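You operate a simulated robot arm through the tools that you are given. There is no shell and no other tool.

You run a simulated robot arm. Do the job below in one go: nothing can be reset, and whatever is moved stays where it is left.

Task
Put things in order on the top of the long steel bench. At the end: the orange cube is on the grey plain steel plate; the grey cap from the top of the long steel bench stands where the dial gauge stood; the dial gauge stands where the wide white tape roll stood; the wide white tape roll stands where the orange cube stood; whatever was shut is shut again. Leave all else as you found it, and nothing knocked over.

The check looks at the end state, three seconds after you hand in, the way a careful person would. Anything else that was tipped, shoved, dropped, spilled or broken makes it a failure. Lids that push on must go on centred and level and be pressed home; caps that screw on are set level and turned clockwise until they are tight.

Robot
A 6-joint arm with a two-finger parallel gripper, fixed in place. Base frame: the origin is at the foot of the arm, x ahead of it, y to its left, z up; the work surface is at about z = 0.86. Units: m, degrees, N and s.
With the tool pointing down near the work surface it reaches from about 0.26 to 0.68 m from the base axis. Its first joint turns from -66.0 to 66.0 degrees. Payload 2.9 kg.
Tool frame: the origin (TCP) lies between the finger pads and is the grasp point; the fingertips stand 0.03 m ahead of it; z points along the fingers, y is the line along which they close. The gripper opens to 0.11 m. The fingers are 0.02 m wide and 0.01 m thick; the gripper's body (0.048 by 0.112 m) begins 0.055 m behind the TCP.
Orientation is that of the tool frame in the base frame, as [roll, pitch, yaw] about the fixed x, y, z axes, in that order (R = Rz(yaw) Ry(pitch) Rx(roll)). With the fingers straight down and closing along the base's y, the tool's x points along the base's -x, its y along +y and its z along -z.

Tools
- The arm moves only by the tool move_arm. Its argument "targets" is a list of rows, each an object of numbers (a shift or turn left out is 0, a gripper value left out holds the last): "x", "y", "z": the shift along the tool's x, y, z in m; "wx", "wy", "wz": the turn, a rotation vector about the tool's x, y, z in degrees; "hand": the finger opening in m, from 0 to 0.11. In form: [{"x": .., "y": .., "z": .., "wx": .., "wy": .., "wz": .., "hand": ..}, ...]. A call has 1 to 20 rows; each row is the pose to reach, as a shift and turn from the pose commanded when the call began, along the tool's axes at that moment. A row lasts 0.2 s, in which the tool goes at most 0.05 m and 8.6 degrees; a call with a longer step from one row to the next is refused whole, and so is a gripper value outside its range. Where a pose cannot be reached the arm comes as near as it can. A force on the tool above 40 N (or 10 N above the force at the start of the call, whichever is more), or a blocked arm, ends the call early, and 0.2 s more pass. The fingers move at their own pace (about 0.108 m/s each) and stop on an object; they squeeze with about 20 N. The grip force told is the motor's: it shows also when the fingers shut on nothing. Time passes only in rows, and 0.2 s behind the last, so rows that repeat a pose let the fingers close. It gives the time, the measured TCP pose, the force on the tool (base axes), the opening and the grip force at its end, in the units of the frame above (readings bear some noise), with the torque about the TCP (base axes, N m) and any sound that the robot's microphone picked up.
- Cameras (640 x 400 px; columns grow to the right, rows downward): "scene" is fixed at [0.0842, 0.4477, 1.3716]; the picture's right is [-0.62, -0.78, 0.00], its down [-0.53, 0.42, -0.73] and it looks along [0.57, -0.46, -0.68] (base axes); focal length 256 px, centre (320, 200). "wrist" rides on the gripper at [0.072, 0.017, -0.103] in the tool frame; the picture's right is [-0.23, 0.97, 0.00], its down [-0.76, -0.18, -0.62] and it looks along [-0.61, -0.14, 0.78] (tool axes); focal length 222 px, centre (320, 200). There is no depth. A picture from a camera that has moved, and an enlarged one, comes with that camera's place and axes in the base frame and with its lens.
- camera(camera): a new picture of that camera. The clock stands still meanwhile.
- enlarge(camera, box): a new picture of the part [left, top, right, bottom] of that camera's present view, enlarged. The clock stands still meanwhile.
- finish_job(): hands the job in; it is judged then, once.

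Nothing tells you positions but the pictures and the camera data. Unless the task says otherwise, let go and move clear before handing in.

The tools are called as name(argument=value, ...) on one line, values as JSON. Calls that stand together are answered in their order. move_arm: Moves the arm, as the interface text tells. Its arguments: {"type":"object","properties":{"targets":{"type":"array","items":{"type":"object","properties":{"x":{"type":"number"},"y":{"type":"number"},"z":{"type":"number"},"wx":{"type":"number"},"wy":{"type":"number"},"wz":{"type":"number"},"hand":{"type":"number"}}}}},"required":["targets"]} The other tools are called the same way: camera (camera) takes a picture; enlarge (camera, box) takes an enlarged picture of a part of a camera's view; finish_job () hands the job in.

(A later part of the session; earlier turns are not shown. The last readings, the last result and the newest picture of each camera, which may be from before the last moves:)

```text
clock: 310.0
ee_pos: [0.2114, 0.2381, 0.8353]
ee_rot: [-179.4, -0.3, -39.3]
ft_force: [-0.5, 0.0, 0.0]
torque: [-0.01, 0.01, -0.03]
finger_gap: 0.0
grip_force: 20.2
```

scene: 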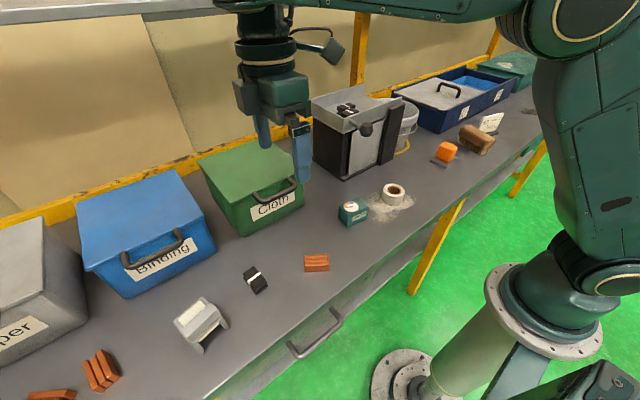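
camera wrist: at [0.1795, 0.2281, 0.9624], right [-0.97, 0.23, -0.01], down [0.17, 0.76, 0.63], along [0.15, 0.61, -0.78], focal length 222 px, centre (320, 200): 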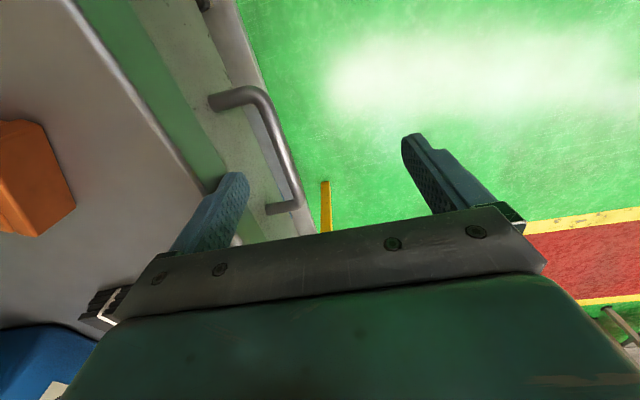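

move_arm(targets=[{"x": -0.0078, "y": 0.0063}, {"x": -0.0155, "y": 0.0126}, {"x": -0.0233, "y": 0.0189}, {"x": -0.0311, "y": 0.0252}, {"x": -0.0389, "y": 0.0315}, {"x": -0.0466, "y": 0.0377}, {"x": -0.0544, "y": 0.044}, {"x": -0.0622, "y": 0.0503}, {"x": -0.0699, "y": 0.0566}, {"x": -0.0699, "y": 0.0566}])

move_arm(targets=[{"z": -0.03}, {"z": -0.07}, {"z": -0.11}, {"z": -0.12, "wz": 8}, {"z": -0.12, "wz": 16}, {"z": -0.12, "wz": 24}, {"z": -0.12, "wz": 24}])

enlarge(camera="scene", box=[220, 240, 460, 400])

```text
clock: 312.2
ee_pos: [0.1213, 0.2386, 0.8358]
ee_rot: [-179.4, -0.3, -39.3]
ft_force: [0.5, 0.6, 0.7]
torque: [0.01, -0.02, -0.01]
finger_gap: 0.0
grip_force: 19.8
```

```text
clock: 313.8
ee_pos: [0.1213, 0.2386, 0.9547]
ee_rot: [-179.2, 0.0, -63.5]
ft_force: [0.1, -0.6, -0.5]
torque: [-0.01, -0.03, 0.02]
finger_gap: 0.0001
grip_force: 19.7
```

```text
2.50 times, centred on (340, 320) of scene
camera zoom: at [0.0842, 0.4477, 1.3716], right [-0.62, -0.78, 0.0], down [-0.53, 0.42, -0.73], along [0.57, -0.46, -0.68], focal length 639 px, centre (270, -100)
```

zoom: 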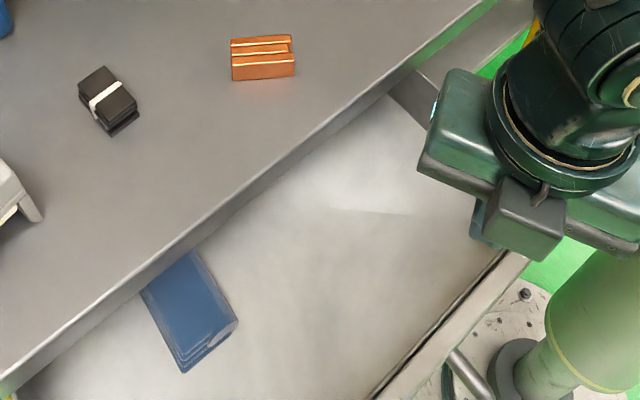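

move_arm(targets=[{"wz": 8.5}, {"wz": 17}, {"wz": 25.5}, {"wz": 34}, {"wz": 42.5}, {"wz": 51}, {"wz": 53.5, "x": 0.008, "y": -0.017}, {"wz": 53.5, "x": 0.008, "y": -0.017, "z": 0.04}, {"wz": 53.5, "x": 0.008, "y": -0.017, "z": 0.08}, {"wz": 53.5, "x": 0.008, "y": -0.017, "z": 0.12}, {"wz": 53.5, "x": 0.008, "y": -0.017, "z": 0.15}, {"wz": 53.5, "x": 0.008, "y": -0.017, "z": 0.15}])

camera(camera="wrist")

```text
clock: 316.4
ee_pos: [0.1436, 0.2403, 0.8041]
ee_rot: [-179.5, 0.5, -116.8]
ft_force: [0.2, 0.6, -0.3]
torque: [-0.01, -0.01, -0.01]
finger_gap: 0.0002
grip_force: 20.7
```

```text
taken
camera wrist: at [0.0926, 0.1825, 0.9071], right [-0.77, 0.64, -0.01], down [0.49, 0.6, 0.63], along [0.41, 0.48, -0.77], focal length 222 px, centre (320, 200)
```

wrist: 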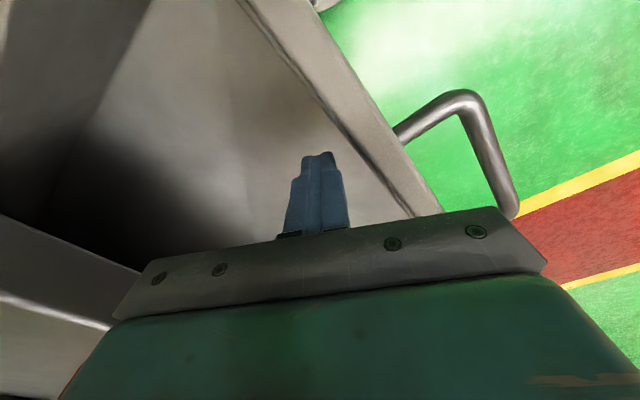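

enlarge(camera="wrist", box=[0, 100, 240, 290])

```text
2.11 times, centred on (120, 195) of wrist
camera zoom: at [0.0926, 0.1825, 0.9071], right [-0.77, 0.64, -0.01], down [0.49, 0.6, 0.63], along [0.41, 0.48, -0.77], focal length 468 px, centre (741, 210)
```

zoom: 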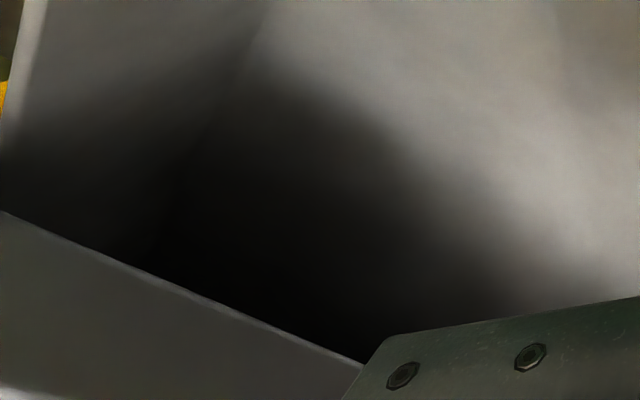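

It is too dark under the bench to see, and anything to be picked from the drawer would lie in the part that slides out, where only the cloth is. I'll shut the drawer again the way I did before.

move_arm(targets=[{"z": -0.04}, {"z": -0.08}, {"z": -0.12}, {"z": -0.13, "wz": 8.5}, {"z": -0.13, "wz": 17}, {"z": -0.13, "wz": 25.5}, {"z": -0.13, "wz": 34}, {"z": -0.13, "wz": 42.5}, {"z": -0.13, "wz": 51}, {"z": -0.13, "wz": 59.5}, {"z": -0.13, "wz": 63.2}, {"z": -0.13, "wz": 63.2}])

move_arm(targets=[{"wy": 8}, {"wy": 16}, {"wy": 24}, {"wy": 30}, {"wy": 30, "y": -0.03}, {"wy": 30, "y": -0.07, "hand": 0.05}, {"wy": 30, "y": -0.11, "hand": 0.05}, {"wy": 30, "y": -0.134, "hand": 0.05}, {"wy": 30, "y": -0.134, "hand": 0.05}])

enlarge(camera="wrist", box=[230, 90, 430, 230])

```text
clock: 319.0
ee_pos: [0.1392, 0.2378, 0.9351]
ee_rot: [179.7, 0.6, 179.9]
ft_force: [-1.5, 0.0, 0.5]
torque: [-0.01, -0.02, 0.02]
finger_gap: 0.0002
grip_force: 20.0
```

```text
clock: 321.0
ee_pos: [0.1379, 0.1054, 0.9334]
ee_rot: [179.5, -29.2, -179.7]
ft_force: [0.2, 0.3, 0.0]
torque: [-0.05, 0.01, 0.05]
finger_gap: 0.0501
grip_force: 0.2
```

```text
2.86 times, centred on (330, 160) of wrist
camera zoom: at [0.1249, 0.1204, 1.0604], right [0.2, 0.97, -0.11], down [0.97, -0.18, 0.17], along [0.15, -0.14, -0.98], focal length 635 px, centre (291, 314)
```

zoom: 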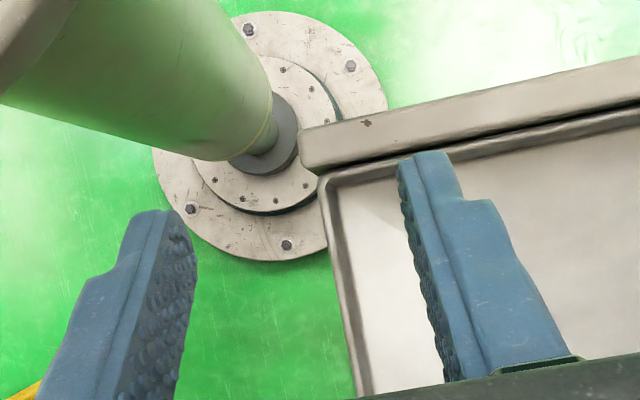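

move_arm(targets=[{"x": -0.0298, "z": -0.0165, "wy": -5}, {"x": -0.0443, "z": 0.0098, "wy": -10, "y": 0.001}, {"x": -0.0589, "z": 0.036, "wy": -10, "y": 0.001}, {"x": -0.071, "z": 0.058, "wy": -10, "y": 0.001}, {"x": -0.0783, "z": 0.071, "wy": -10, "y": 0.001}, {"x": -0.0807, "z": 0.0754, "wy": -10, "y": 0.001}, {"x": -0.0807, "z": 0.0754, "wy": -10, "y": 0.001}])

enlarge(camera="wrist", box=[230, 90, 430, 230])

```text
clock: 322.6
ee_pos: [0.1724, 0.1076, 0.83]
ee_rot: [179.6, -19.2, -179.8]
ft_force: [-0.2, -0.1, -1.0]
torque: [-0.01, -0.01, 0.01]
finger_gap: 0.0502
grip_force: 0.1
```

```text
2.86 times, centred on (330, 160) of wrist
camera zoom: at [0.1374, 0.122, 0.9501], right [0.21, 0.97, -0.07], down [0.92, -0.18, 0.34], along [0.31, -0.14, -0.94], focal length 635 px, centre (291, 314)
```

zoom: 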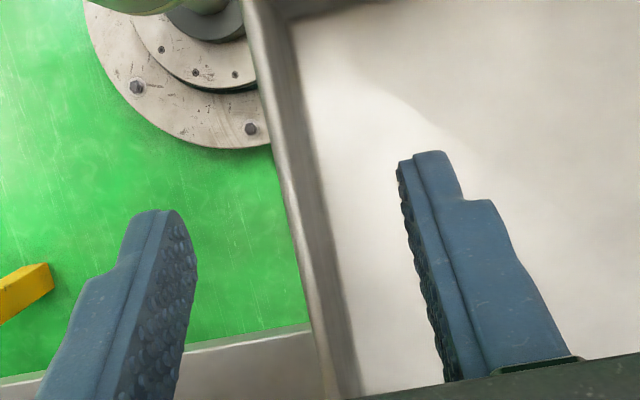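

move_arm(targets=[{"z": 0.0015}, {"z": 0.0015, "hand": 0.03}, {"z": 0.0015, "hand": 0.01}, {"z": 0.0015, "hand": 0.0}, {"z": 0.0015, "hand": 0.0}])

move_arm(targets=[{"x": -0.0094, "z": -0.0034}, {"x": -0.0188, "z": -0.0068}, {"x": -0.0282, "z": -0.0103}, {"x": -0.0376, "z": -0.0137}, {"x": -0.047, "z": -0.0171}, {"x": -0.0564, "z": -0.0205}, {"x": -0.0639, "z": -0.0232}, {"x": -0.0639, "z": -0.0232}])

```text
clock: 323.8
ee_pos: [0.173, 0.107, 0.8274]
ee_rot: [179.5, -19.3, -179.7]
ft_force: [-1.1, 7.3, -2.9]
torque: [0.1, 0.1, -0.55]
finger_gap: 0.0034
grip_force: 43.7
```

```text
clock: 325.6
ee_pos: [0.2419, 0.1076, 0.8292]
ee_rot: [179.5, -19.3, -179.6]
ft_force: [-0.7, 20.8, -27.7]
torque: [0.45, -0.26, -0.66]
finger_gap: 0.0038
grip_force: 43.6
```

move_arm(targets=[{"hand": 0.03}, {"hand": 0.05}, {"x": 0.0103, "z": -0.0282, "hand": 0.05}, {"x": 0.0294, "z": -0.0214, "hand": 0.05}, {"x": 0.0435, "z": -0.0162, "hand": 0.05}, {"x": 0.0435, "z": -0.0162, "hand": 0.05}])

enlarge(camera="wrist", box=[230, 90, 430, 230])

enlarge(camera="scene", box=[260, 220, 500, 400])

```text
clock: 327.0
ee_pos: [0.2057, 0.1061, 0.8592]
ee_rot: [179.6, -19.3, -180.0]
ft_force: [-0.1, -0.3, 0.1]
torque: [0.0, -0.02, 0.01]
finger_gap: 0.0501
grip_force: 0.1
```

```text
2.86 times, centred on (330, 160) of wrist
camera zoom: at [0.1689, 0.1215, 0.9798], right [0.21, 0.97, -0.07], down [0.92, -0.18, 0.34], along [0.31, -0.14, -0.94], focal length 635 px, centre (291, 314)
```

zoom: 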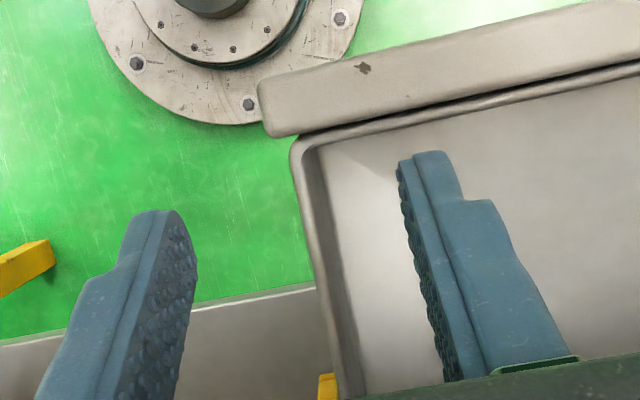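

```text
2.22 times, centred on (380, 310) of scene
camera zoom: at [0.0842, 0.4477, 1.3716], right [-0.62, -0.78, 0.0], down [-0.53, 0.42, -0.73], along [0.57, -0.46, -0.68], focal length 568 px, centre (187, -44)
```

zoom: 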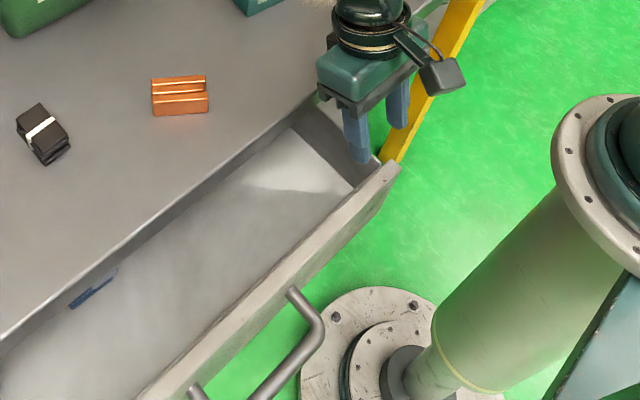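

move_arm(targets=[{"x": -0.005, "z": 0.0142, "y": 0.001}, {"x": -0.0102, "z": 0.0295, "y": 0.001}, {"x": -0.0102, "z": 0.0295, "y": 0.001, "hand": 0.03}, {"x": -0.0102, "z": 0.0295, "y": 0.001, "hand": 0.01}, {"x": -0.0102, "z": 0.0295, "y": 0.001, "hand": 0.0}, {"x": -0.0102, "z": 0.0295, "y": 0.001, "hand": 0.0}])

move_arm(targets=[{"x": -0.0094, "z": -0.0034}, {"x": -0.0188, "z": -0.0068}, {"x": -0.0282, "z": -0.0103}, {"x": -0.033, "z": -0.012}, {"x": -0.033, "z": -0.012}])

move_arm(targets=[{"hand": 0.03}, {"hand": 0.05}, {"x": 0.0103, "z": -0.0282, "hand": 0.05}, {"x": 0.02, "z": -0.06, "hand": 0.05}, {"x": 0.03, "z": -0.09, "wy": -7, "hand": 0.03}, {"x": 0.04, "z": -0.1, "wy": -14, "hand": 0.0}, {"x": 0.04, "z": -0.1, "wy": -19, "hand": 0.0}, {"x": 0.04, "z": -0.1, "wy": -19, "hand": 0.0}])

enlarge(camera="scene", box=[260, 220, 500, 400])

```text
clock: 328.4
ee_pos: [0.2046, 0.1052, 0.8277]
ee_rot: [179.6, -19.4, -179.8]
ft_force: [-1.3, 3.3, -5.4]
torque: [0.06, -0.13, -0.05]
finger_gap: 0.0037
grip_force: 44.2
```

```text
clock: 329.6
ee_pos: [0.2393, 0.107, 0.8275]
ee_rot: [179.7, -19.3, 180.0]
ft_force: [-0.9, -5.2, 21.6]
torque: [-0.18, -0.03, -0.03]
finger_gap: 0.0037
grip_force: 43.7
```

```text
clock: 331.4
ee_pos: [0.2352, 0.106, 0.9358]
ee_rot: [179.6, -0.2, 179.9]
ft_force: [-0.9, 0.6, -0.6]
torque: [0.0, 0.02, 0.01]
finger_gap: 0.0
grip_force: 20.5
```

```text
2.22 times, centred on (380, 310) of scene
camera zoom: at [0.0842, 0.4477, 1.3716], right [-0.62, -0.78, 0.0], down [-0.53, 0.42, -0.73], along [0.57, -0.46, -0.68], focal length 568 px, centre (187, -44)
```

zoom: 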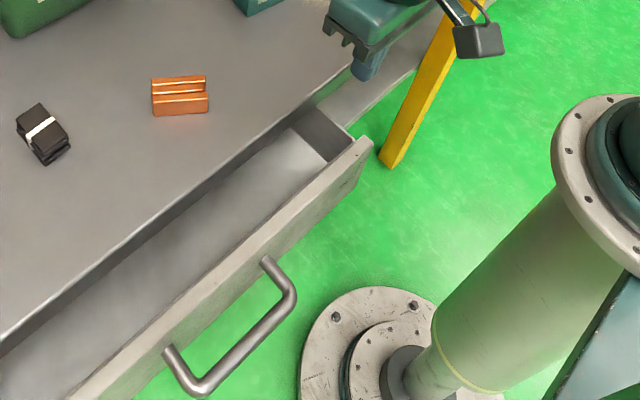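

Now push the drawer front from outside, then the handle, as before.

move_arm(targets=[{"y": 0.04}, {"y": 0.08, "x": 0.01}, {"y": 0.115, "x": 0.03}, {"y": 0.134, "x": 0.06}, {"y": 0.134, "x": 0.083}, {"y": 0.134, "x": 0.083, "z": 0.04}, {"y": 0.134, "x": 0.083, "z": 0.08}, {"y": 0.134, "x": 0.083, "z": 0.115}, {"y": 0.134, "x": 0.083, "z": 0.135}, {"y": 0.134, "x": 0.083, "z": 0.135}])

move_arm(targets=[{"x": -0.01}, {"x": -0.02}, {"x": -0.03}, {"x": -0.04}, {"x": -0.05}, {"x": -0.06}, {"x": -0.07}, {"x": -0.08}, {"x": -0.086}, {"x": -0.086}])

move_arm(targets=[{"x": 0.03}, {"x": 0.055}, {"x": 0.055, "z": -0.04}, {"x": 0.055, "z": -0.08}, {"x": 0.055, "z": -0.08, "y": 0.035}, {"x": 0.055, "z": -0.08, "y": 0.07}, {"x": 0.055, "z": -0.04, "y": 0.07}, {"x": 0.055, "z": -0.01, "y": 0.07}, {"x": 0.055, "z": 0.007, "y": 0.07}, {"x": 0.055, "z": 0.007, "y": 0.07}])

enlarge(camera="scene", box=[260, 240, 420, 400])

```text
clock: 333.6
ee_pos: [0.1515, 0.2408, 0.8026]
ee_rot: [179.7, -0.3, 179.9]
ft_force: [-0.5, -0.6, -0.4]
torque: [0.05, 0.0, 0.0]
finger_gap: 0.0
grip_force: 20.4
```

```text
clock: 335.4
ee_pos: [0.2186, 0.2409, 0.8015]
ee_rot: [179.8, -1.3, -179.6]
ft_force: [-7.5, 1.0, 3.2]
torque: [-0.14, -0.61, -0.09]
finger_gap: 0.0
grip_force: 20.2
stopped in row 8: the force on the tool passed its limit at 56 N (the readings are from after the stop); the commanded pose is now the measured one
```

```text
clock: 337.6
ee_pos: [0.1657, 0.3115, 0.7946]
ee_rot: [179.7, -1.2, -179.7]
ft_force: [0.6, 0.2, 0.6]
torque: [0.01, -0.01, 0.01]
finger_gap: 0.0
grip_force: 19.9
```

```text
2.50 times, centred on (340, 320) of scene
camera zoom: at [0.0842, 0.4477, 1.3716], right [-0.62, -0.78, 0.0], down [-0.53, 0.42, -0.73], along [0.57, -0.46, -0.68], focal length 639 px, centre (270, -100)
```

zoom: 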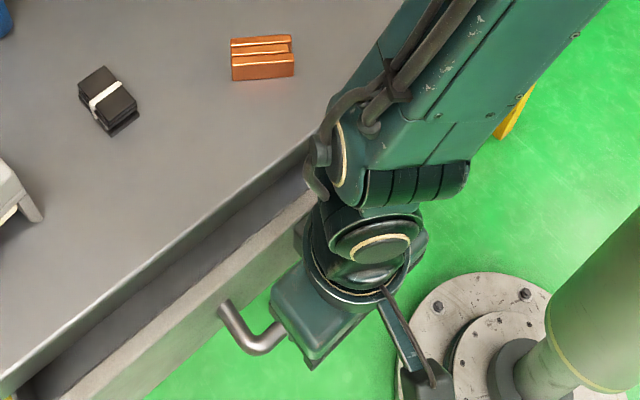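

move_arm(targets=[{"x": -0.008}, {"x": -0.014}, {"x": -0.02}, {"x": -0.026}, {"x": -0.032}, {"x": -0.038}, {"x": -0.044}, {"x": -0.05}, {"x": -0.056}, {"x": -0.06}, {"x": -0.06}])

enlarge(camera="scene", box=[260, 240, 420, 400])

```text
clock: 339.8
ee_pos: [0.218, 0.3102, 0.7951]
ee_rot: [179.8, -2.1, -179.4]
ft_force: [-7.7, -0.2, 2.2]
torque: [-0.01, -0.61, -0.11]
finger_gap: 0.0
grip_force: 20.3
stopped in row 10: the force on the tool passed its limit at 47 N (the readings are from after the stop); the commanded pose is now the measured one
```

```text
2.50 times, centred on (340, 320) of scene
camera zoom: at [0.084, 0.4477, 1.3716], right [-0.62, -0.78, 0.0], down [-0.53, 0.42, -0.73], along [0.57, -0.46, -0.68], focal length 639 px, centre (270, -100)
```

zoom: 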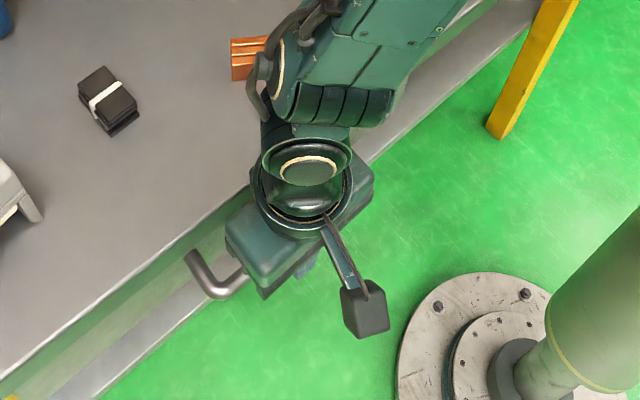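

move_arm(targets=[{"x": 0.03}, {"x": 0.045, "z": -0.02}, {"x": 0.045, "z": -0.06}, {"x": 0.045, "z": -0.1}, {"x": 0.045, "z": -0.145}, {"x": 0.03, "z": -0.17, "y": -0.02}, {"x": 0.0, "z": -0.2, "y": -0.04}, {"x": -0.03, "z": -0.22, "y": -0.06}, {"x": -0.06, "z": -0.24, "y": -0.08}, {"x": -0.09, "z": -0.26, "y": -0.1}, {"x": -0.12, "z": -0.28, "y": -0.12}, {"x": -0.12, "z": -0.28, "y": -0.12}])

enlarge(camera="scene", box=[200, 290, 380, 400])

camera(camera="scene")

```text
clock: 342.4
ee_pos: [0.3462, 0.1903, 1.072]
ee_rot: [179.8, -1.9, -179.5]
ft_force: [0.0, -0.1, 0.1]
torque: [0.01, 0.01, 0.01]
finger_gap: 0.0
grip_force: 19.9
```

```text
3.56 times, centred on (290, 345) of scene
camera zoom: at [0.0842, 0.4477, 1.3716], right [-0.62, -0.78, 0.0], down [-0.53, 0.42, -0.73], along [0.57, -0.46, -0.68], focal length 909 px, centre (427, -316)
```

zoom: 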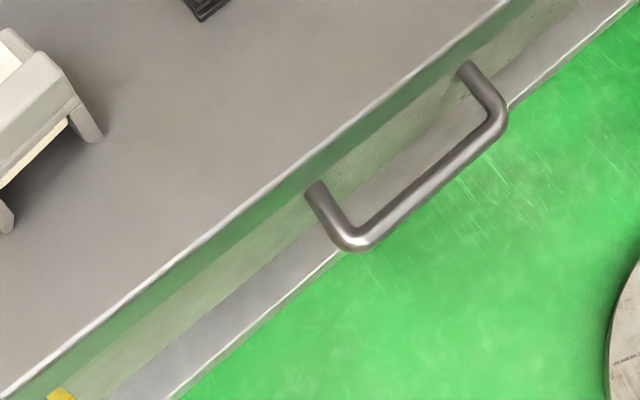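

```text
taken
```

scene: 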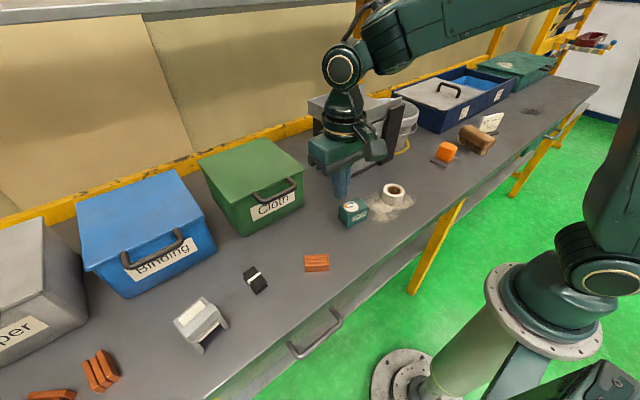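

Everything is in order again. I'll take a high-zoom look at the arch's cream face for any text that identifies it.

enlarge(camera="scene", box=[165, 290, 235, 355])

```text
6.15 times, centred on (200, 322) of scene
camera zoom: at [0.0842, 0.4477, 1.3716], right [-0.62, -0.78, 0.0], down [-0.53, 0.42, -0.73], along [0.57, -0.46, -0.68], focal length 1574 px, centre (1058, -554)
```

zoom: 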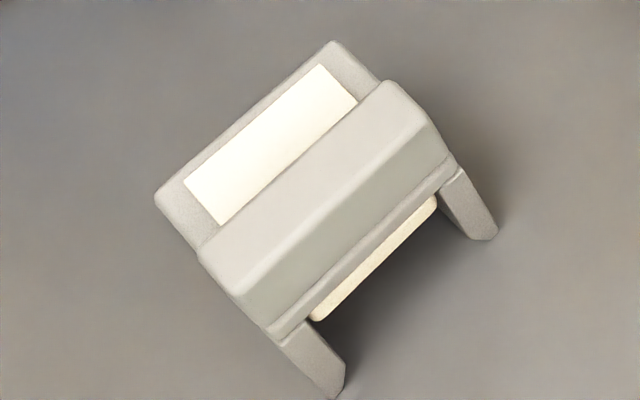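

Nothing identifies it. One pocket I have not seen is the bench just behind the bucket, so I'll look there from above.

move_arm(targets=[{"z": -0.03, "y": -0.03, "wz": 8.5}, {"z": -0.06, "y": -0.06, "wz": 17}, {"z": -0.09, "y": -0.09, "wz": 25.5}, {"z": -0.11, "y": -0.12, "wz": 34}, {"z": -0.12, "y": -0.15, "wz": 42.5}, {"z": -0.12, "y": -0.18, "wz": 51}, {"z": -0.12, "y": -0.21, "wz": 59.5}, {"z": -0.12, "y": -0.24, "wz": 68}, {"z": -0.12, "y": -0.27, "wz": 76.5}, {"z": -0.12, "y": -0.3, "wz": 85}, {"z": -0.12, "y": -0.33, "wz": 93.5}, {"z": -0.12, "y": -0.36, "wz": 102}, {"z": -0.12, "y": -0.39, "wz": 110.5}, {"z": -0.12, "y": -0.42, "wz": 119}, {"z": -0.12, "y": -0.45, "wz": 127.5}, {"z": -0.12, "y": -0.48, "wz": 136}, {"z": -0.12, "y": -0.51, "wz": 144.5}, {"z": -0.12, "y": -0.54, "wz": 153}, {"z": -0.12, "y": -0.57, "wz": 161.5}, {"z": -0.12, "y": -0.59, "wz": 170}])

move_arm(targets=[{"wz": 8, "wy": 4}, {"wz": 8, "wy": 12}, {"wz": 8, "wy": 20}, {"wz": 8, "wy": 28}, {"wz": 8, "wy": 36}, {"wz": 8, "wy": 36, "x": 0.03}, {"wz": 8, "wy": 36, "x": 0.06}, {"wz": 8, "wy": 36, "x": 0.09}, {"wz": 8, "wy": 36, "x": 0.09}])

camera(camera="wrist")

```text
clock: 346.6
ee_pos: [0.3581, -0.4013, 1.1893]
ee_rot: [-179.6, 1.8, 10.5]
ft_force: [0.0, 0.5, 0.4]
torque: [-0.01, -0.01, 0.01]
finger_gap: 0.0
grip_force: 19.9
out of reach, approached as far as the arm can: row 18, 19
```

```text
refused: row 1 steps farther than a row can; nothing moved
```

```text
taken
camera wrist: at [0.4353, -0.4058, 1.2902], right [-0.05, -1.0, 0.0], down [-0.76, 0.03, 0.65], along [-0.65, 0.03, -0.76], focal length 222 px, centre (320, 200)
```

wrist: 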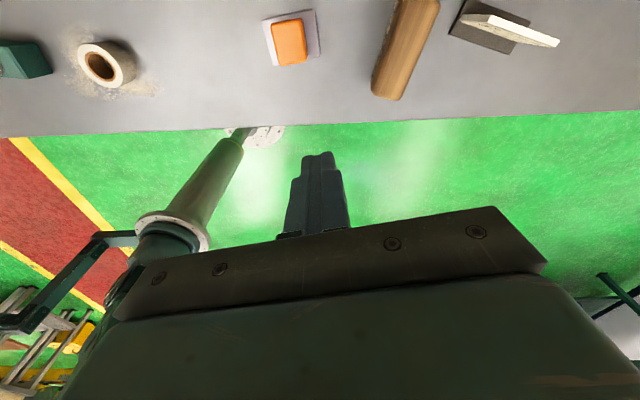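

move_arm(targets=[{"wy": 8}, {"wy": 16}, {"wy": 24}, {"wy": 32}, {"wy": 40}, {"wy": 46, "x": 0.02}, {"wy": 46, "x": 0.05}, {"wy": 46, "x": 0.08}, {"wy": 46, "x": 0.08}])

camera(camera="wrist")

```text
clock: 348.6
ee_pos: [0.4708, -0.3999, 1.2232]
ee_rot: [175.6, -36.0, 10.6]
ft_force: [0.3, 0.5, 0.6]
torque: [0.0, 0.03, 0.02]
finger_gap: 0.0002
grip_force: 20.4
out of reach, approached as far as the arm can: row 1, 2, 3, 4, 5, 6, 7, 8, 9
```

```text
taken
camera wrist: at [0.4697, -0.4108, 1.3502], right [-0.05, -1.0, -0.07], down [-1.0, 0.04, 0.05], along [-0.04, 0.07, -1.0], focal length 222 px, centre (320, 200)
```

wrist: 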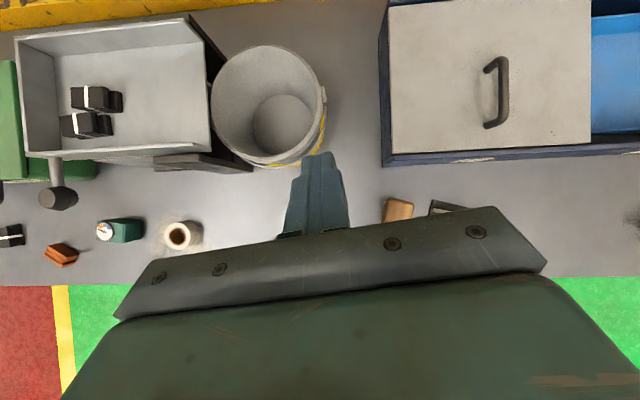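

enlarge(camera="wrist", box=[0, 0, 400, 220])

enlarge(camera="wrist", box=[180, 20, 400, 190])

```text
1.60 times, centred on (200, 110) of wrist
camera zoom: at [0.4697, -0.4108, 1.3502], right [-0.05, -1.0, -0.07], down [-1.0, 0.04, 0.05], along [-0.04, 0.07, -1.0], focal length 355 px, centre (512, 344)
```

zoom: 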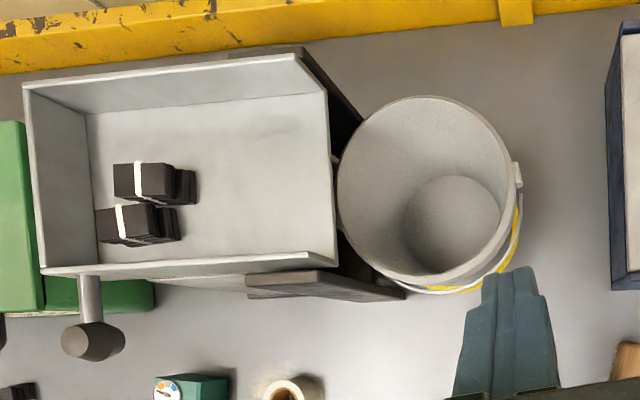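

```text
2.35 times, centred on (290, 105) of wrist
camera zoom: at [0.4697, -0.4108, 1.3502], right [-0.05, -1.0, -0.07], down [-1.0, 0.04, 0.05], along [-0.04, 0.07, -1.0], focal length 523 px, centre (391, 424)
```

zoom: 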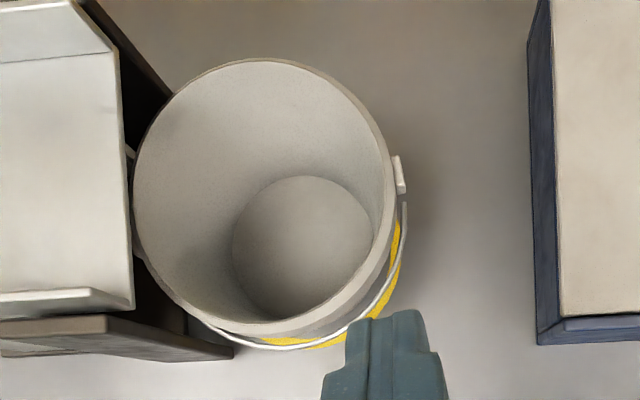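

No cap anywhere. The grey arch is the only piece on the bench top that can be meant, so I'll bring the arm back to it.

move_arm(targets=[{"wy": -8, "x": -0.01}, {"wy": -16, "x": -0.02}, {"wy": -24, "x": -0.03}, {"wy": -32, "x": -0.04}, {"wy": -36, "x": -0.05}, {"wy": -36, "x": -0.05}])

move_arm(targets=[{"x": -0.02, "y": -0.02}, {"x": -0.04, "y": -0.05}, {"x": -0.05, "y": -0.08, "wz": -8}, {"x": -0.06, "y": -0.11, "wz": -16}, {"x": -0.06, "y": -0.14, "wz": -24}, {"x": -0.06, "y": -0.17, "wz": -32}, {"x": -0.06, "y": -0.2, "wz": -40}, {"x": -0.06, "y": -0.23, "wz": -48}, {"x": -0.06, "y": -0.26, "wz": -56}, {"x": -0.06, "y": -0.29, "wz": -64}, {"x": -0.06, "y": -0.32, "wz": -72}, {"x": -0.06, "y": -0.35, "wz": -80}, {"x": -0.06, "y": -0.38, "wz": -88}, {"x": -0.06, "y": -0.41, "wz": -96}, {"x": -0.06, "y": -0.44, "wz": -104}, {"x": -0.06, "y": -0.47, "wz": -112}, {"x": -0.06, "y": -0.5, "wz": -120}, {"x": -0.06, "y": -0.5, "wz": -128}, {"x": -0.06, "y": -0.5, "wz": -136}, {"x": -0.06, "y": -0.5, "wz": -144}])

```text
clock: 349.9
ee_pos: [0.4296, -0.4082, 1.1931]
ee_rot: [176.5, 0.0, 8.0]
ft_force: [0.5, 0.2, 0.0]
torque: [0.01, 0.01, -0.02]
finger_gap: 0.0
grip_force: 20.1
```

```text
clock: 354.1
ee_pos: [0.141, 0.2597, 1.2433]
ee_rot: [-176.9, 3.0, 146.9]
ft_force: [-0.6, 0.0, 0.0]
torque: [-0.01, 0.02, -0.03]
finger_gap: 0.0
grip_force: 20.2
out of reach, approached as far as the arm can: row 2, 3, 4, 5, 6, 7, 8, 9, 10, 11, 12, 13, 14, 15, 16, 17, 18, 19, 20
```

move_arm(targets=[{"x": -0.02, "y": 0.02, "wx": -1, "wy": 1}, {"x": -0.045, "y": 0.045, "wx": -2, "wy": 2}, {"x": -0.07, "y": 0.07, "wx": -3, "wy": 3}, {"x": -0.095, "y": 0.095, "wx": -3, "wy": 3, "wz": -6}, {"x": -0.12, "y": 0.12, "wx": -3, "wy": 3, "wz": -13}, {"x": -0.137, "y": 0.137, "wx": -3, "wy": 3, "wz": -20}, {"x": -0.137, "y": 0.137, "z": 0.03, "wx": -3, "wy": 3, "wz": -27}, {"x": -0.137, "y": 0.137, "z": 0.06, "wx": -3, "wy": 3, "wz": -33}, {"x": -0.137, "y": 0.137, "z": 0.06, "wx": -3, "wy": 3, "wz": -33}])

camera(camera="scene")

```text
clock: 356.1
ee_pos: [0.3376, 0.2949, 1.1868]
ee_rot: [-179.5, -1.0, 179.8]
ft_force: [-0.4, 0.7, 0.7]
torque: [-0.01, 0.0, 0.02]
finger_gap: 0.0
grip_force: 19.6
```

```text
taken
```

scene: 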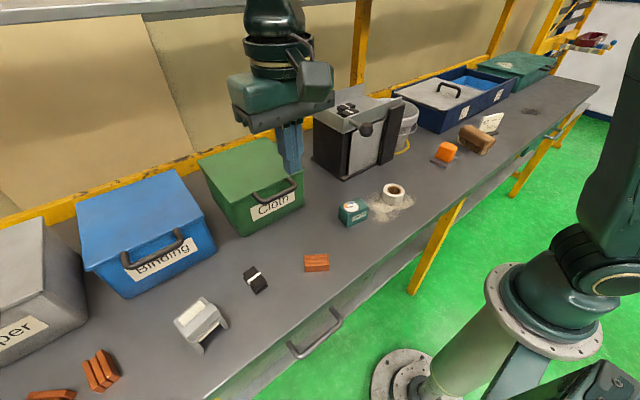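

All is intact. I'll go over the arch with the hand open and turned to match it.

move_arm(targets=[{"y": 0.04, "wz": -4, "hand": 0.06}, {"y": 0.08, "wz": -8, "hand": 0.1}, {"y": 0.12, "wz": -13, "hand": 0.1}, {"y": 0.16, "wz": -13, "z": 0.03, "hand": 0.1}, {"y": 0.195, "wz": -13, "z": 0.06, "hand": 0.1}, {"y": 0.2076, "x": -0.02, "wz": -13, "z": 0.1, "hand": 0.1}, {"y": 0.2076, "x": -0.0374, "wz": -13, "z": 0.13, "hand": 0.1}, {"y": 0.2076, "x": -0.0374, "wz": -13, "z": 0.15, "hand": 0.1}, {"y": 0.2076, "x": -0.0374, "wz": -13, "z": 0.15, "hand": 0.1}])

camera(camera="wrist")

enlarge(camera="wrist", box=[230, 70, 410, 210])

```text
clock: 358.1
ee_pos: [0.3748, 0.5044, 1.0336]
ee_rot: [-179.6, -1.1, -167.3]
ft_force: [-0.2, 0.6, -0.3]
torque: [0.02, -0.03, -0.03]
finger_gap: 0.1002
grip_force: 0.1
```

```text
taken
camera wrist: at [0.3008, 0.5053, 1.1379], right [0.01, 1.0, -0.01], down [0.79, 0.0, 0.61], along [0.61, -0.01, -0.79], focal length 222 px, centre (320, 200)
```

wrist: 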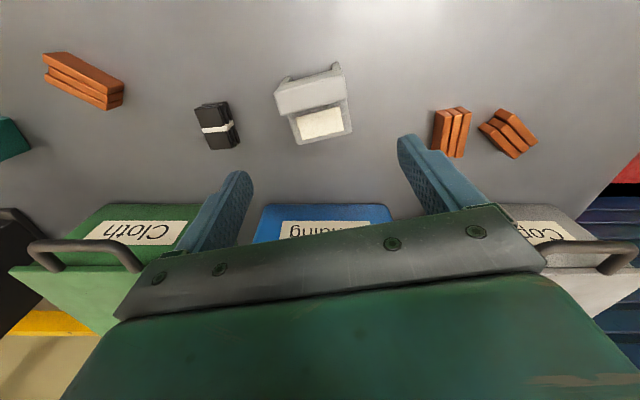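

```text
2.86 times, centred on (320, 140) of wrist
camera zoom: at [0.3008, 0.5053, 1.1379], right [0.01, 1.0, -0.01], down [0.79, 0.0, 0.61], along [0.61, -0.01, -0.79], focal length 635 px, centre (320, 371)
```

zoom: 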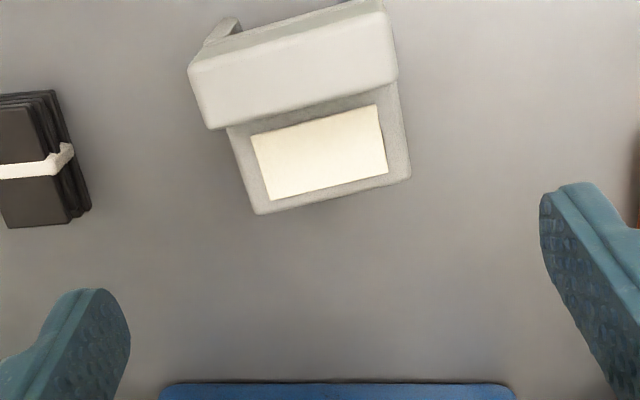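

I'll lower over the rear part of the arch's side walls, behind the hood.

move_arm(targets=[{"wy": -1.1, "x": -0.0015}, {"wy": -1.1, "x": -0.0015, "z": 0.04}, {"wy": -1.1, "x": -0.0015, "z": 0.08}, {"wy": -1.1, "x": -0.0015, "z": 0.105}, {"wy": -1.1, "x": -0.0015, "z": 0.122}, {"wy": -1.1, "x": -0.0015, "z": 0.132}, {"wy": -1.1, "x": -0.0015, "z": 0.136}, {"wy": -1.1, "x": -0.0015, "z": 0.136}])

camera(camera="wrist")

enlarge(camera="scene", box=[130, 260, 270, 380])

```text
clock: 359.9
ee_pos: [0.3772, 0.5046, 0.8976]
ee_rot: [-179.5, -0.1, -167.5]
ft_force: [1.0, -0.2, -0.3]
torque: [0.01, 0.0, -0.01]
finger_gap: 0.1
grip_force: 0.1
out of reach, approached as far as the arm can: row 6, 7, 8
```

```text
taken
camera wrist: at [0.3004, 0.5053, 1.0006], right [0.01, 1.0, -0.01], down [0.78, 0.0, 0.62], along [0.62, -0.01, -0.78], focal length 222 px, centre (320, 200)
```

wrist: 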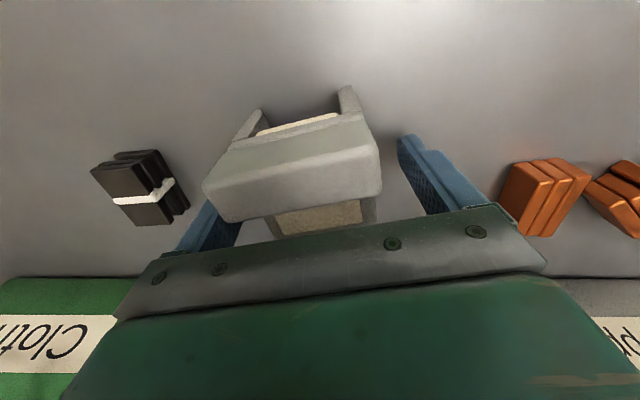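

```text
3.33 times, centred on (200, 320) of scene
camera zoom: at [0.0842, 0.4477, 1.3716], right [-0.62, -0.78, 0.0], down [-0.53, 0.42, -0.73], along [0.57, -0.46, -0.68], focal length 853 px, centre (720, -200)
```

zoom: 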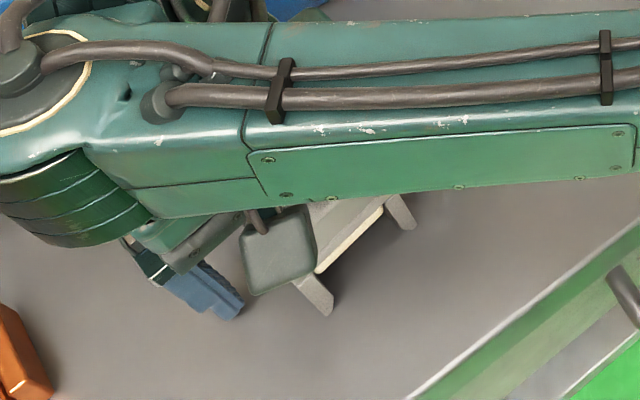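

move_arm(targets=[{"hand": 0.08}, {"hand": 0.065}, {"hand": 0.05}, {"hand": 0.04}, {"hand": 0.04}])

camera(camera="wrist")

```text
clock: 361.1
ee_pos: [0.3748, 0.5042, 0.8977]
ee_rot: [-179.6, -0.1, -167.3]
ft_force: [-1.3, -0.3, 0.1]
torque: [0.04, -0.02, 0.02]
finger_gap: 0.0596
grip_force: 20.2
```

```text
taken
camera wrist: at [0.3004, 0.5053, 1.0007], right [0.01, 1.0, -0.01], down [0.78, 0.0, 0.62], along [0.62, -0.01, -0.78], focal length 222 px, centre (320, 200)
```

wrist: 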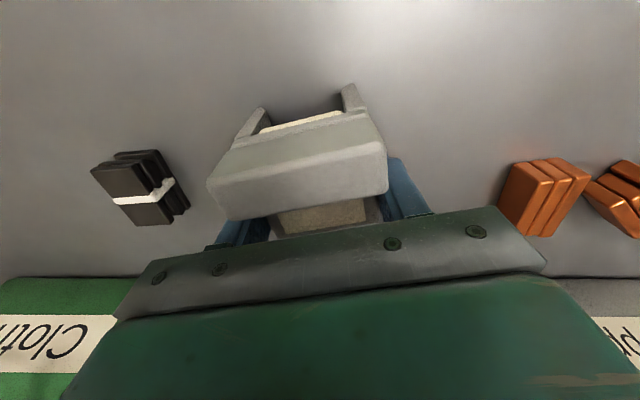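

It is a loose, movable piece, 60 mm across the grip. I'll lift it slightly and check its weight and level.

move_arm(targets=[{"z": -0.01}, {"z": -0.02}, {"z": -0.03}, {"z": -0.03}])

camera(camera="wrist")

enlarge(camera="scene", box=[130, 260, 270, 380])

```text
clock: 362.1
ee_pos: [0.3754, 0.5033, 0.9263]
ee_rot: [-179.6, 0.0, -167.4]
ft_force: [-0.4, -0.5, -0.2]
torque: [0.02, 0.04, 0.01]
finger_gap: 0.0599
grip_force: 20.2
```

```text
taken
camera wrist: at [0.3001, 0.5053, 1.0301], right [0.01, 1.0, -0.01], down [0.78, 0.0, 0.62], along [0.62, -0.01, -0.78], focal length 222 px, centre (320, 200)
```

wrist: 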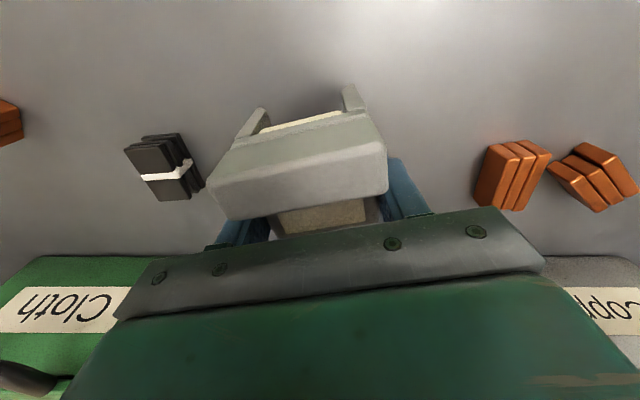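

```text
3.33 times, centred on (200, 320) of scene
camera zoom: at [0.0842, 0.4477, 1.3716], right [-0.62, -0.78, 0.0], down [-0.53, 0.42, -0.73], along [0.57, -0.46, -0.68], focal length 853 px, centre (720, -200)
```

zoom: 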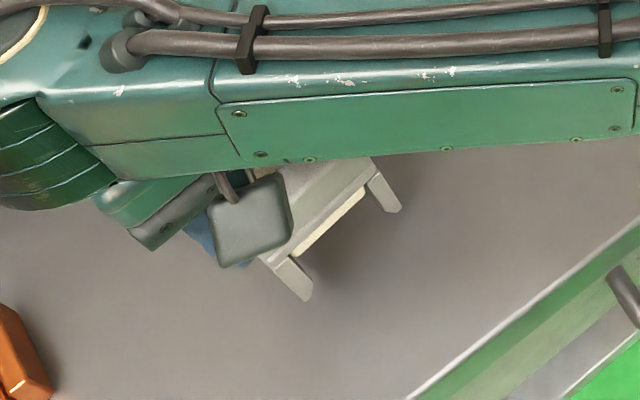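

It lifts as one light, hollow piece, which fits a "cap". I'll carry it level, clear of the knob, to where the gauge stood.

move_arm(targets=[{"z": -0.03}, {"z": -0.06}, {"z": -0.085}, {"x": 0.0156, "y": -0.0317, "z": -0.085}, {"x": 0.0313, "y": -0.0634, "z": -0.085}, {"x": 0.0469, "y": -0.0951, "z": -0.085}, {"x": 0.0566, "y": -0.1385, "z": -0.085}, {"x": 0.0663, "y": -0.1818, "z": -0.085}, {"x": 0.076, "y": -0.2252, "z": -0.085}, {"x": 0.0857, "y": -0.2686, "z": -0.085}, {"x": 0.0953, "y": -0.312, "z": -0.085}, {"x": 0.105, "y": -0.3553, "z": -0.085}, {"x": 0.1147, "y": -0.3987, "z": -0.085}, {"x": 0.1244, "y": -0.4421, "z": -0.085}, {"x": 0.1341, "y": -0.4855, "z": -0.085}, {"x": 0.1341, "y": -0.4855, "z": -0.085}])

camera(camera="scene")

camera(camera="wrist")

```text
clock: 365.6
ee_pos: [0.4846, 0.0641, 1.1636]
ee_rot: [-177.3, -2.0, -167.3]
ft_force: [-0.3, 0.4, -1.5]
torque: [0.05, 0.0, -0.01]
finger_gap: 0.0598
grip_force: 19.4
out of reach, approached as far as the arm can: row 4, 5, 6, 7, 8, 9, 10, 11, 12, 13, 14, 15, 16
```

```text
taken
```

scene: 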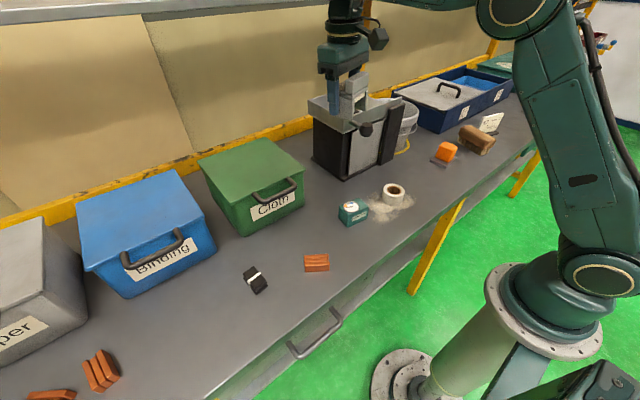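

```text
taken
camera wrist: at [0.4119, 0.0695, 1.2683], right [0.01, 1.0, -0.05], down [0.8, 0.03, 0.6], along [0.6, -0.05, -0.8], focal length 222 px, centre (320, 200)
```

wrist: 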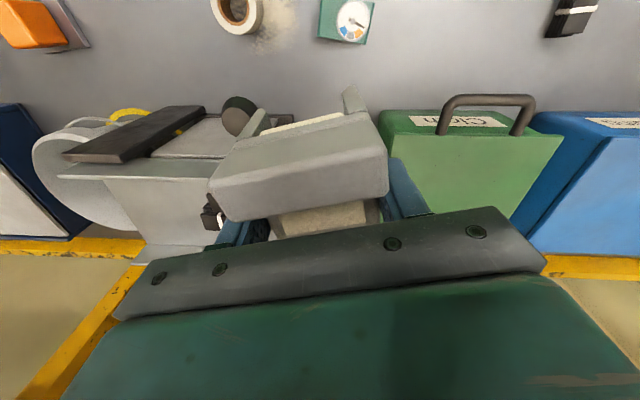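

The arm strayed from the commanded line, but the piece is still held and nothing was touched. I'll proceed in small, checked moves.

move_arm(targets=[{"x": 0.0}, {"x": 0.0}])

```text
clock: 366.1
ee_pos: [0.4842, 0.0645, 1.163]
ee_rot: [-177.3, -2.1, -167.3]
ft_force: [-0.4, -1.0, -0.8]
torque: [-0.02, -0.04, -0.02]
finger_gap: 0.0595
grip_force: 20.0
```

move_arm(targets=[{"x": 0.0195, "y": 0.0044, "wx": -1, "wy": -1}, {"x": 0.039, "y": 0.0087, "wx": -2, "wy": -2}, {"x": 0.0586, "y": 0.0131, "wx": -2.7, "wy": -2.1}, {"x": 0.0781, "y": 0.0174, "wx": -2.7, "wy": -2.1}, {"x": 0.0976, "y": 0.0218, "wx": -2.7, "wy": -2.1}, {"x": 0.0976, "y": 0.0218, "wx": -2.7, "wy": -2.1}])

```text
clock: 367.6
ee_pos: [0.4181, 0.0613, 1.219]
ee_rot: [-179.8, -0.1, -167.3]
ft_force: [0.0, 0.9, -1.4]
torque: [-0.01, -0.03, -0.01]
finger_gap: 0.0597
grip_force: 20.3
out of reach, approached as far as the arm can: row 1, 2, 3, 4, 5, 6
```

camera(camera="scene")

```text
taken
```

scene: 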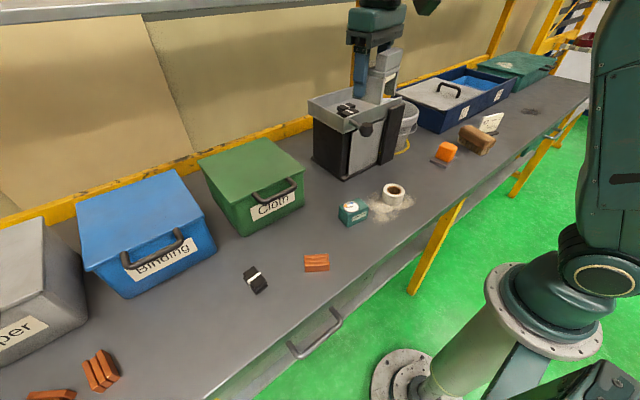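

move_arm(targets=[{"z": 0.02}, {"z": 0.04}, {"z": 0.04}])

```text
clock: 368.4
ee_pos: [0.4344, 0.0623, 1.2113]
ee_rot: [-180.0, -0.1, -167.3]
ft_force: [-0.4, -1.1, -1.4]
torque: [0.0, -0.01, 0.01]
finger_gap: 0.0596
grip_force: 19.8
out of reach, approached as far as the arm can: row 1, 2, 3
```

In its present wrist configuration the arm cannot fold down to the middle of the bench. I'll return the piece to its own spot on a reachable path, free the wrist, and then fetch it again.

move_arm(targets=[{"x": -0.021, "y": 0.014, "z": 0.005}, {"x": -0.043, "y": 0.029, "z": 0.011}, {"x": -0.05, "y": 0.061, "z": 0.018}, {"x": -0.058, "y": 0.094, "z": 0.025}, {"x": -0.065, "y": 0.1266, "z": 0.031}, {"x": -0.066, "y": 0.165, "z": 0.039}, {"x": -0.067, "y": 0.203, "z": 0.046}, {"x": -0.068, "y": 0.241, "z": 0.054}, {"x": -0.0688, "y": 0.2796, "z": 0.061}, {"x": -0.0625, "y": 0.314, "z": 0.073}, {"x": -0.056, "y": 0.349, "z": 0.086}, {"x": -0.05, "y": 0.384, "z": 0.098}, {"x": -0.0437, "y": 0.4186, "z": 0.111}, {"x": -0.042, "y": 0.427, "z": 0.145}, {"x": -0.04, "y": 0.435, "z": 0.18}, {"x": -0.039, "y": 0.4432, "z": 0.211}, {"x": -0.039, "y": 0.4432, "z": 0.211}])

camera(camera="scene")

```text
clock: 371.9
ee_pos: [0.3747, 0.5021, 0.9996]
ee_rot: [-180.0, 0.1, -167.3]
ft_force: [0.2, 0.0, -1.0]
torque: [0.0, -0.05, -0.01]
finger_gap: 0.0597
grip_force: 19.5
```

```text
taken
```

scene: 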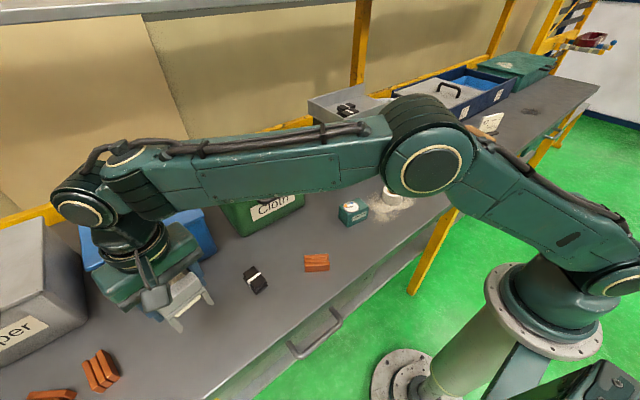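

move_arm(targets=[{"z": 0.03}, {"z": 0.06}, {"z": 0.085}, {"z": 0.096}, {"z": 0.1}, {"z": 0.102}, {"z": 0.103}])

```text
clock: 373.6
ee_pos: [0.3741, 0.502, 0.8976]
ee_rot: [180.0, 0.2, -167.3]
ft_force: [1.2, -0.4, -1.2]
torque: [-0.01, -0.01, -0.01]
finger_gap: 0.0597
grip_force: 19.9
```

move_arm(targets=[{"z": 0.0008}, {"z": 0.0012}, {"z": 0.0012, "hand": 0.075}, {"z": 0.0012, "hand": 0.095}, {"z": 0.0012, "hand": 0.1}, {"z": 0.0012, "hand": 0.1}])

move_arm(targets=[{"z": -0.03}, {"z": -0.06}, {"z": -0.1}, {"z": -0.13}, {"z": -0.13}])

move_arm(targets=[{"x": 0.02, "y": -0.03, "wz": 3}, {"x": 0.03, "y": -0.07, "wz": 6}, {"x": 0.04, "y": -0.11, "wz": 9}, {"x": 0.05, "y": -0.15, "wz": 13}, {"x": 0.05, "y": -0.15, "wz": 13}])

camera(camera="scene")

```text
clock: 374.9
ee_pos: [0.3748, 0.5035, 0.8965]
ee_rot: [179.9, 0.1, -167.3]
ft_force: [0.4, 0.7, -0.2]
torque: [-0.01, 0.0, 0.0]
finger_gap: 0.1001
grip_force: 0.0
```

```text
clock: 376.1
ee_pos: [0.3735, 0.5055, 1.0266]
ee_rot: [180.0, 0.0, -167.4]
ft_force: [0.2, -0.1, 0.2]
torque: [0.03, -0.02, 0.02]
finger_gap: 0.1002
grip_force: 0.1
```

```text
clock: 377.4
ee_pos: [0.3601, 0.3458, 1.0248]
ee_rot: [-180.0, 0.2, 179.7]
ft_force: [-0.2, -0.8, -0.1]
torque: [0.01, 0.04, -0.01]
finger_gap: 0.0999
grip_force: 0.0
```

```text
taken
```

scene: 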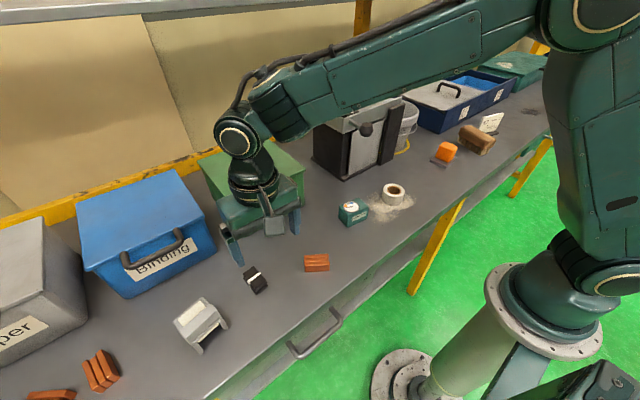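

move_arm(targets=[{"y": -0.03}, {"y": -0.07}, {"y": -0.11}, {"y": -0.15}, {"y": -0.19}, {"y": -0.23}, {"y": -0.27}, {"y": -0.27}])

```text
clock: 379.1
ee_pos: [0.3575, 0.0756, 1.0287]
ee_rot: [180.0, 0.2, 179.7]
ft_force: [-0.1, -0.5, 0.0]
torque: [-0.03, 0.02, 0.01]
finger_gap: 0.1001
grip_force: 0.0
```

move_arm(targets=[{"wz": -6}, {"wz": -13}, {"wz": -13}])

```text
clock: 379.9
ee_pos: [0.3587, 0.0746, 1.0274]
ee_rot: [-180.0, 0.1, -167.2]
ft_force: [-0.7, -0.7, 0.0]
torque: [0.0, 0.03, 0.01]
finger_gap: 0.0998
grip_force: 0.1
```

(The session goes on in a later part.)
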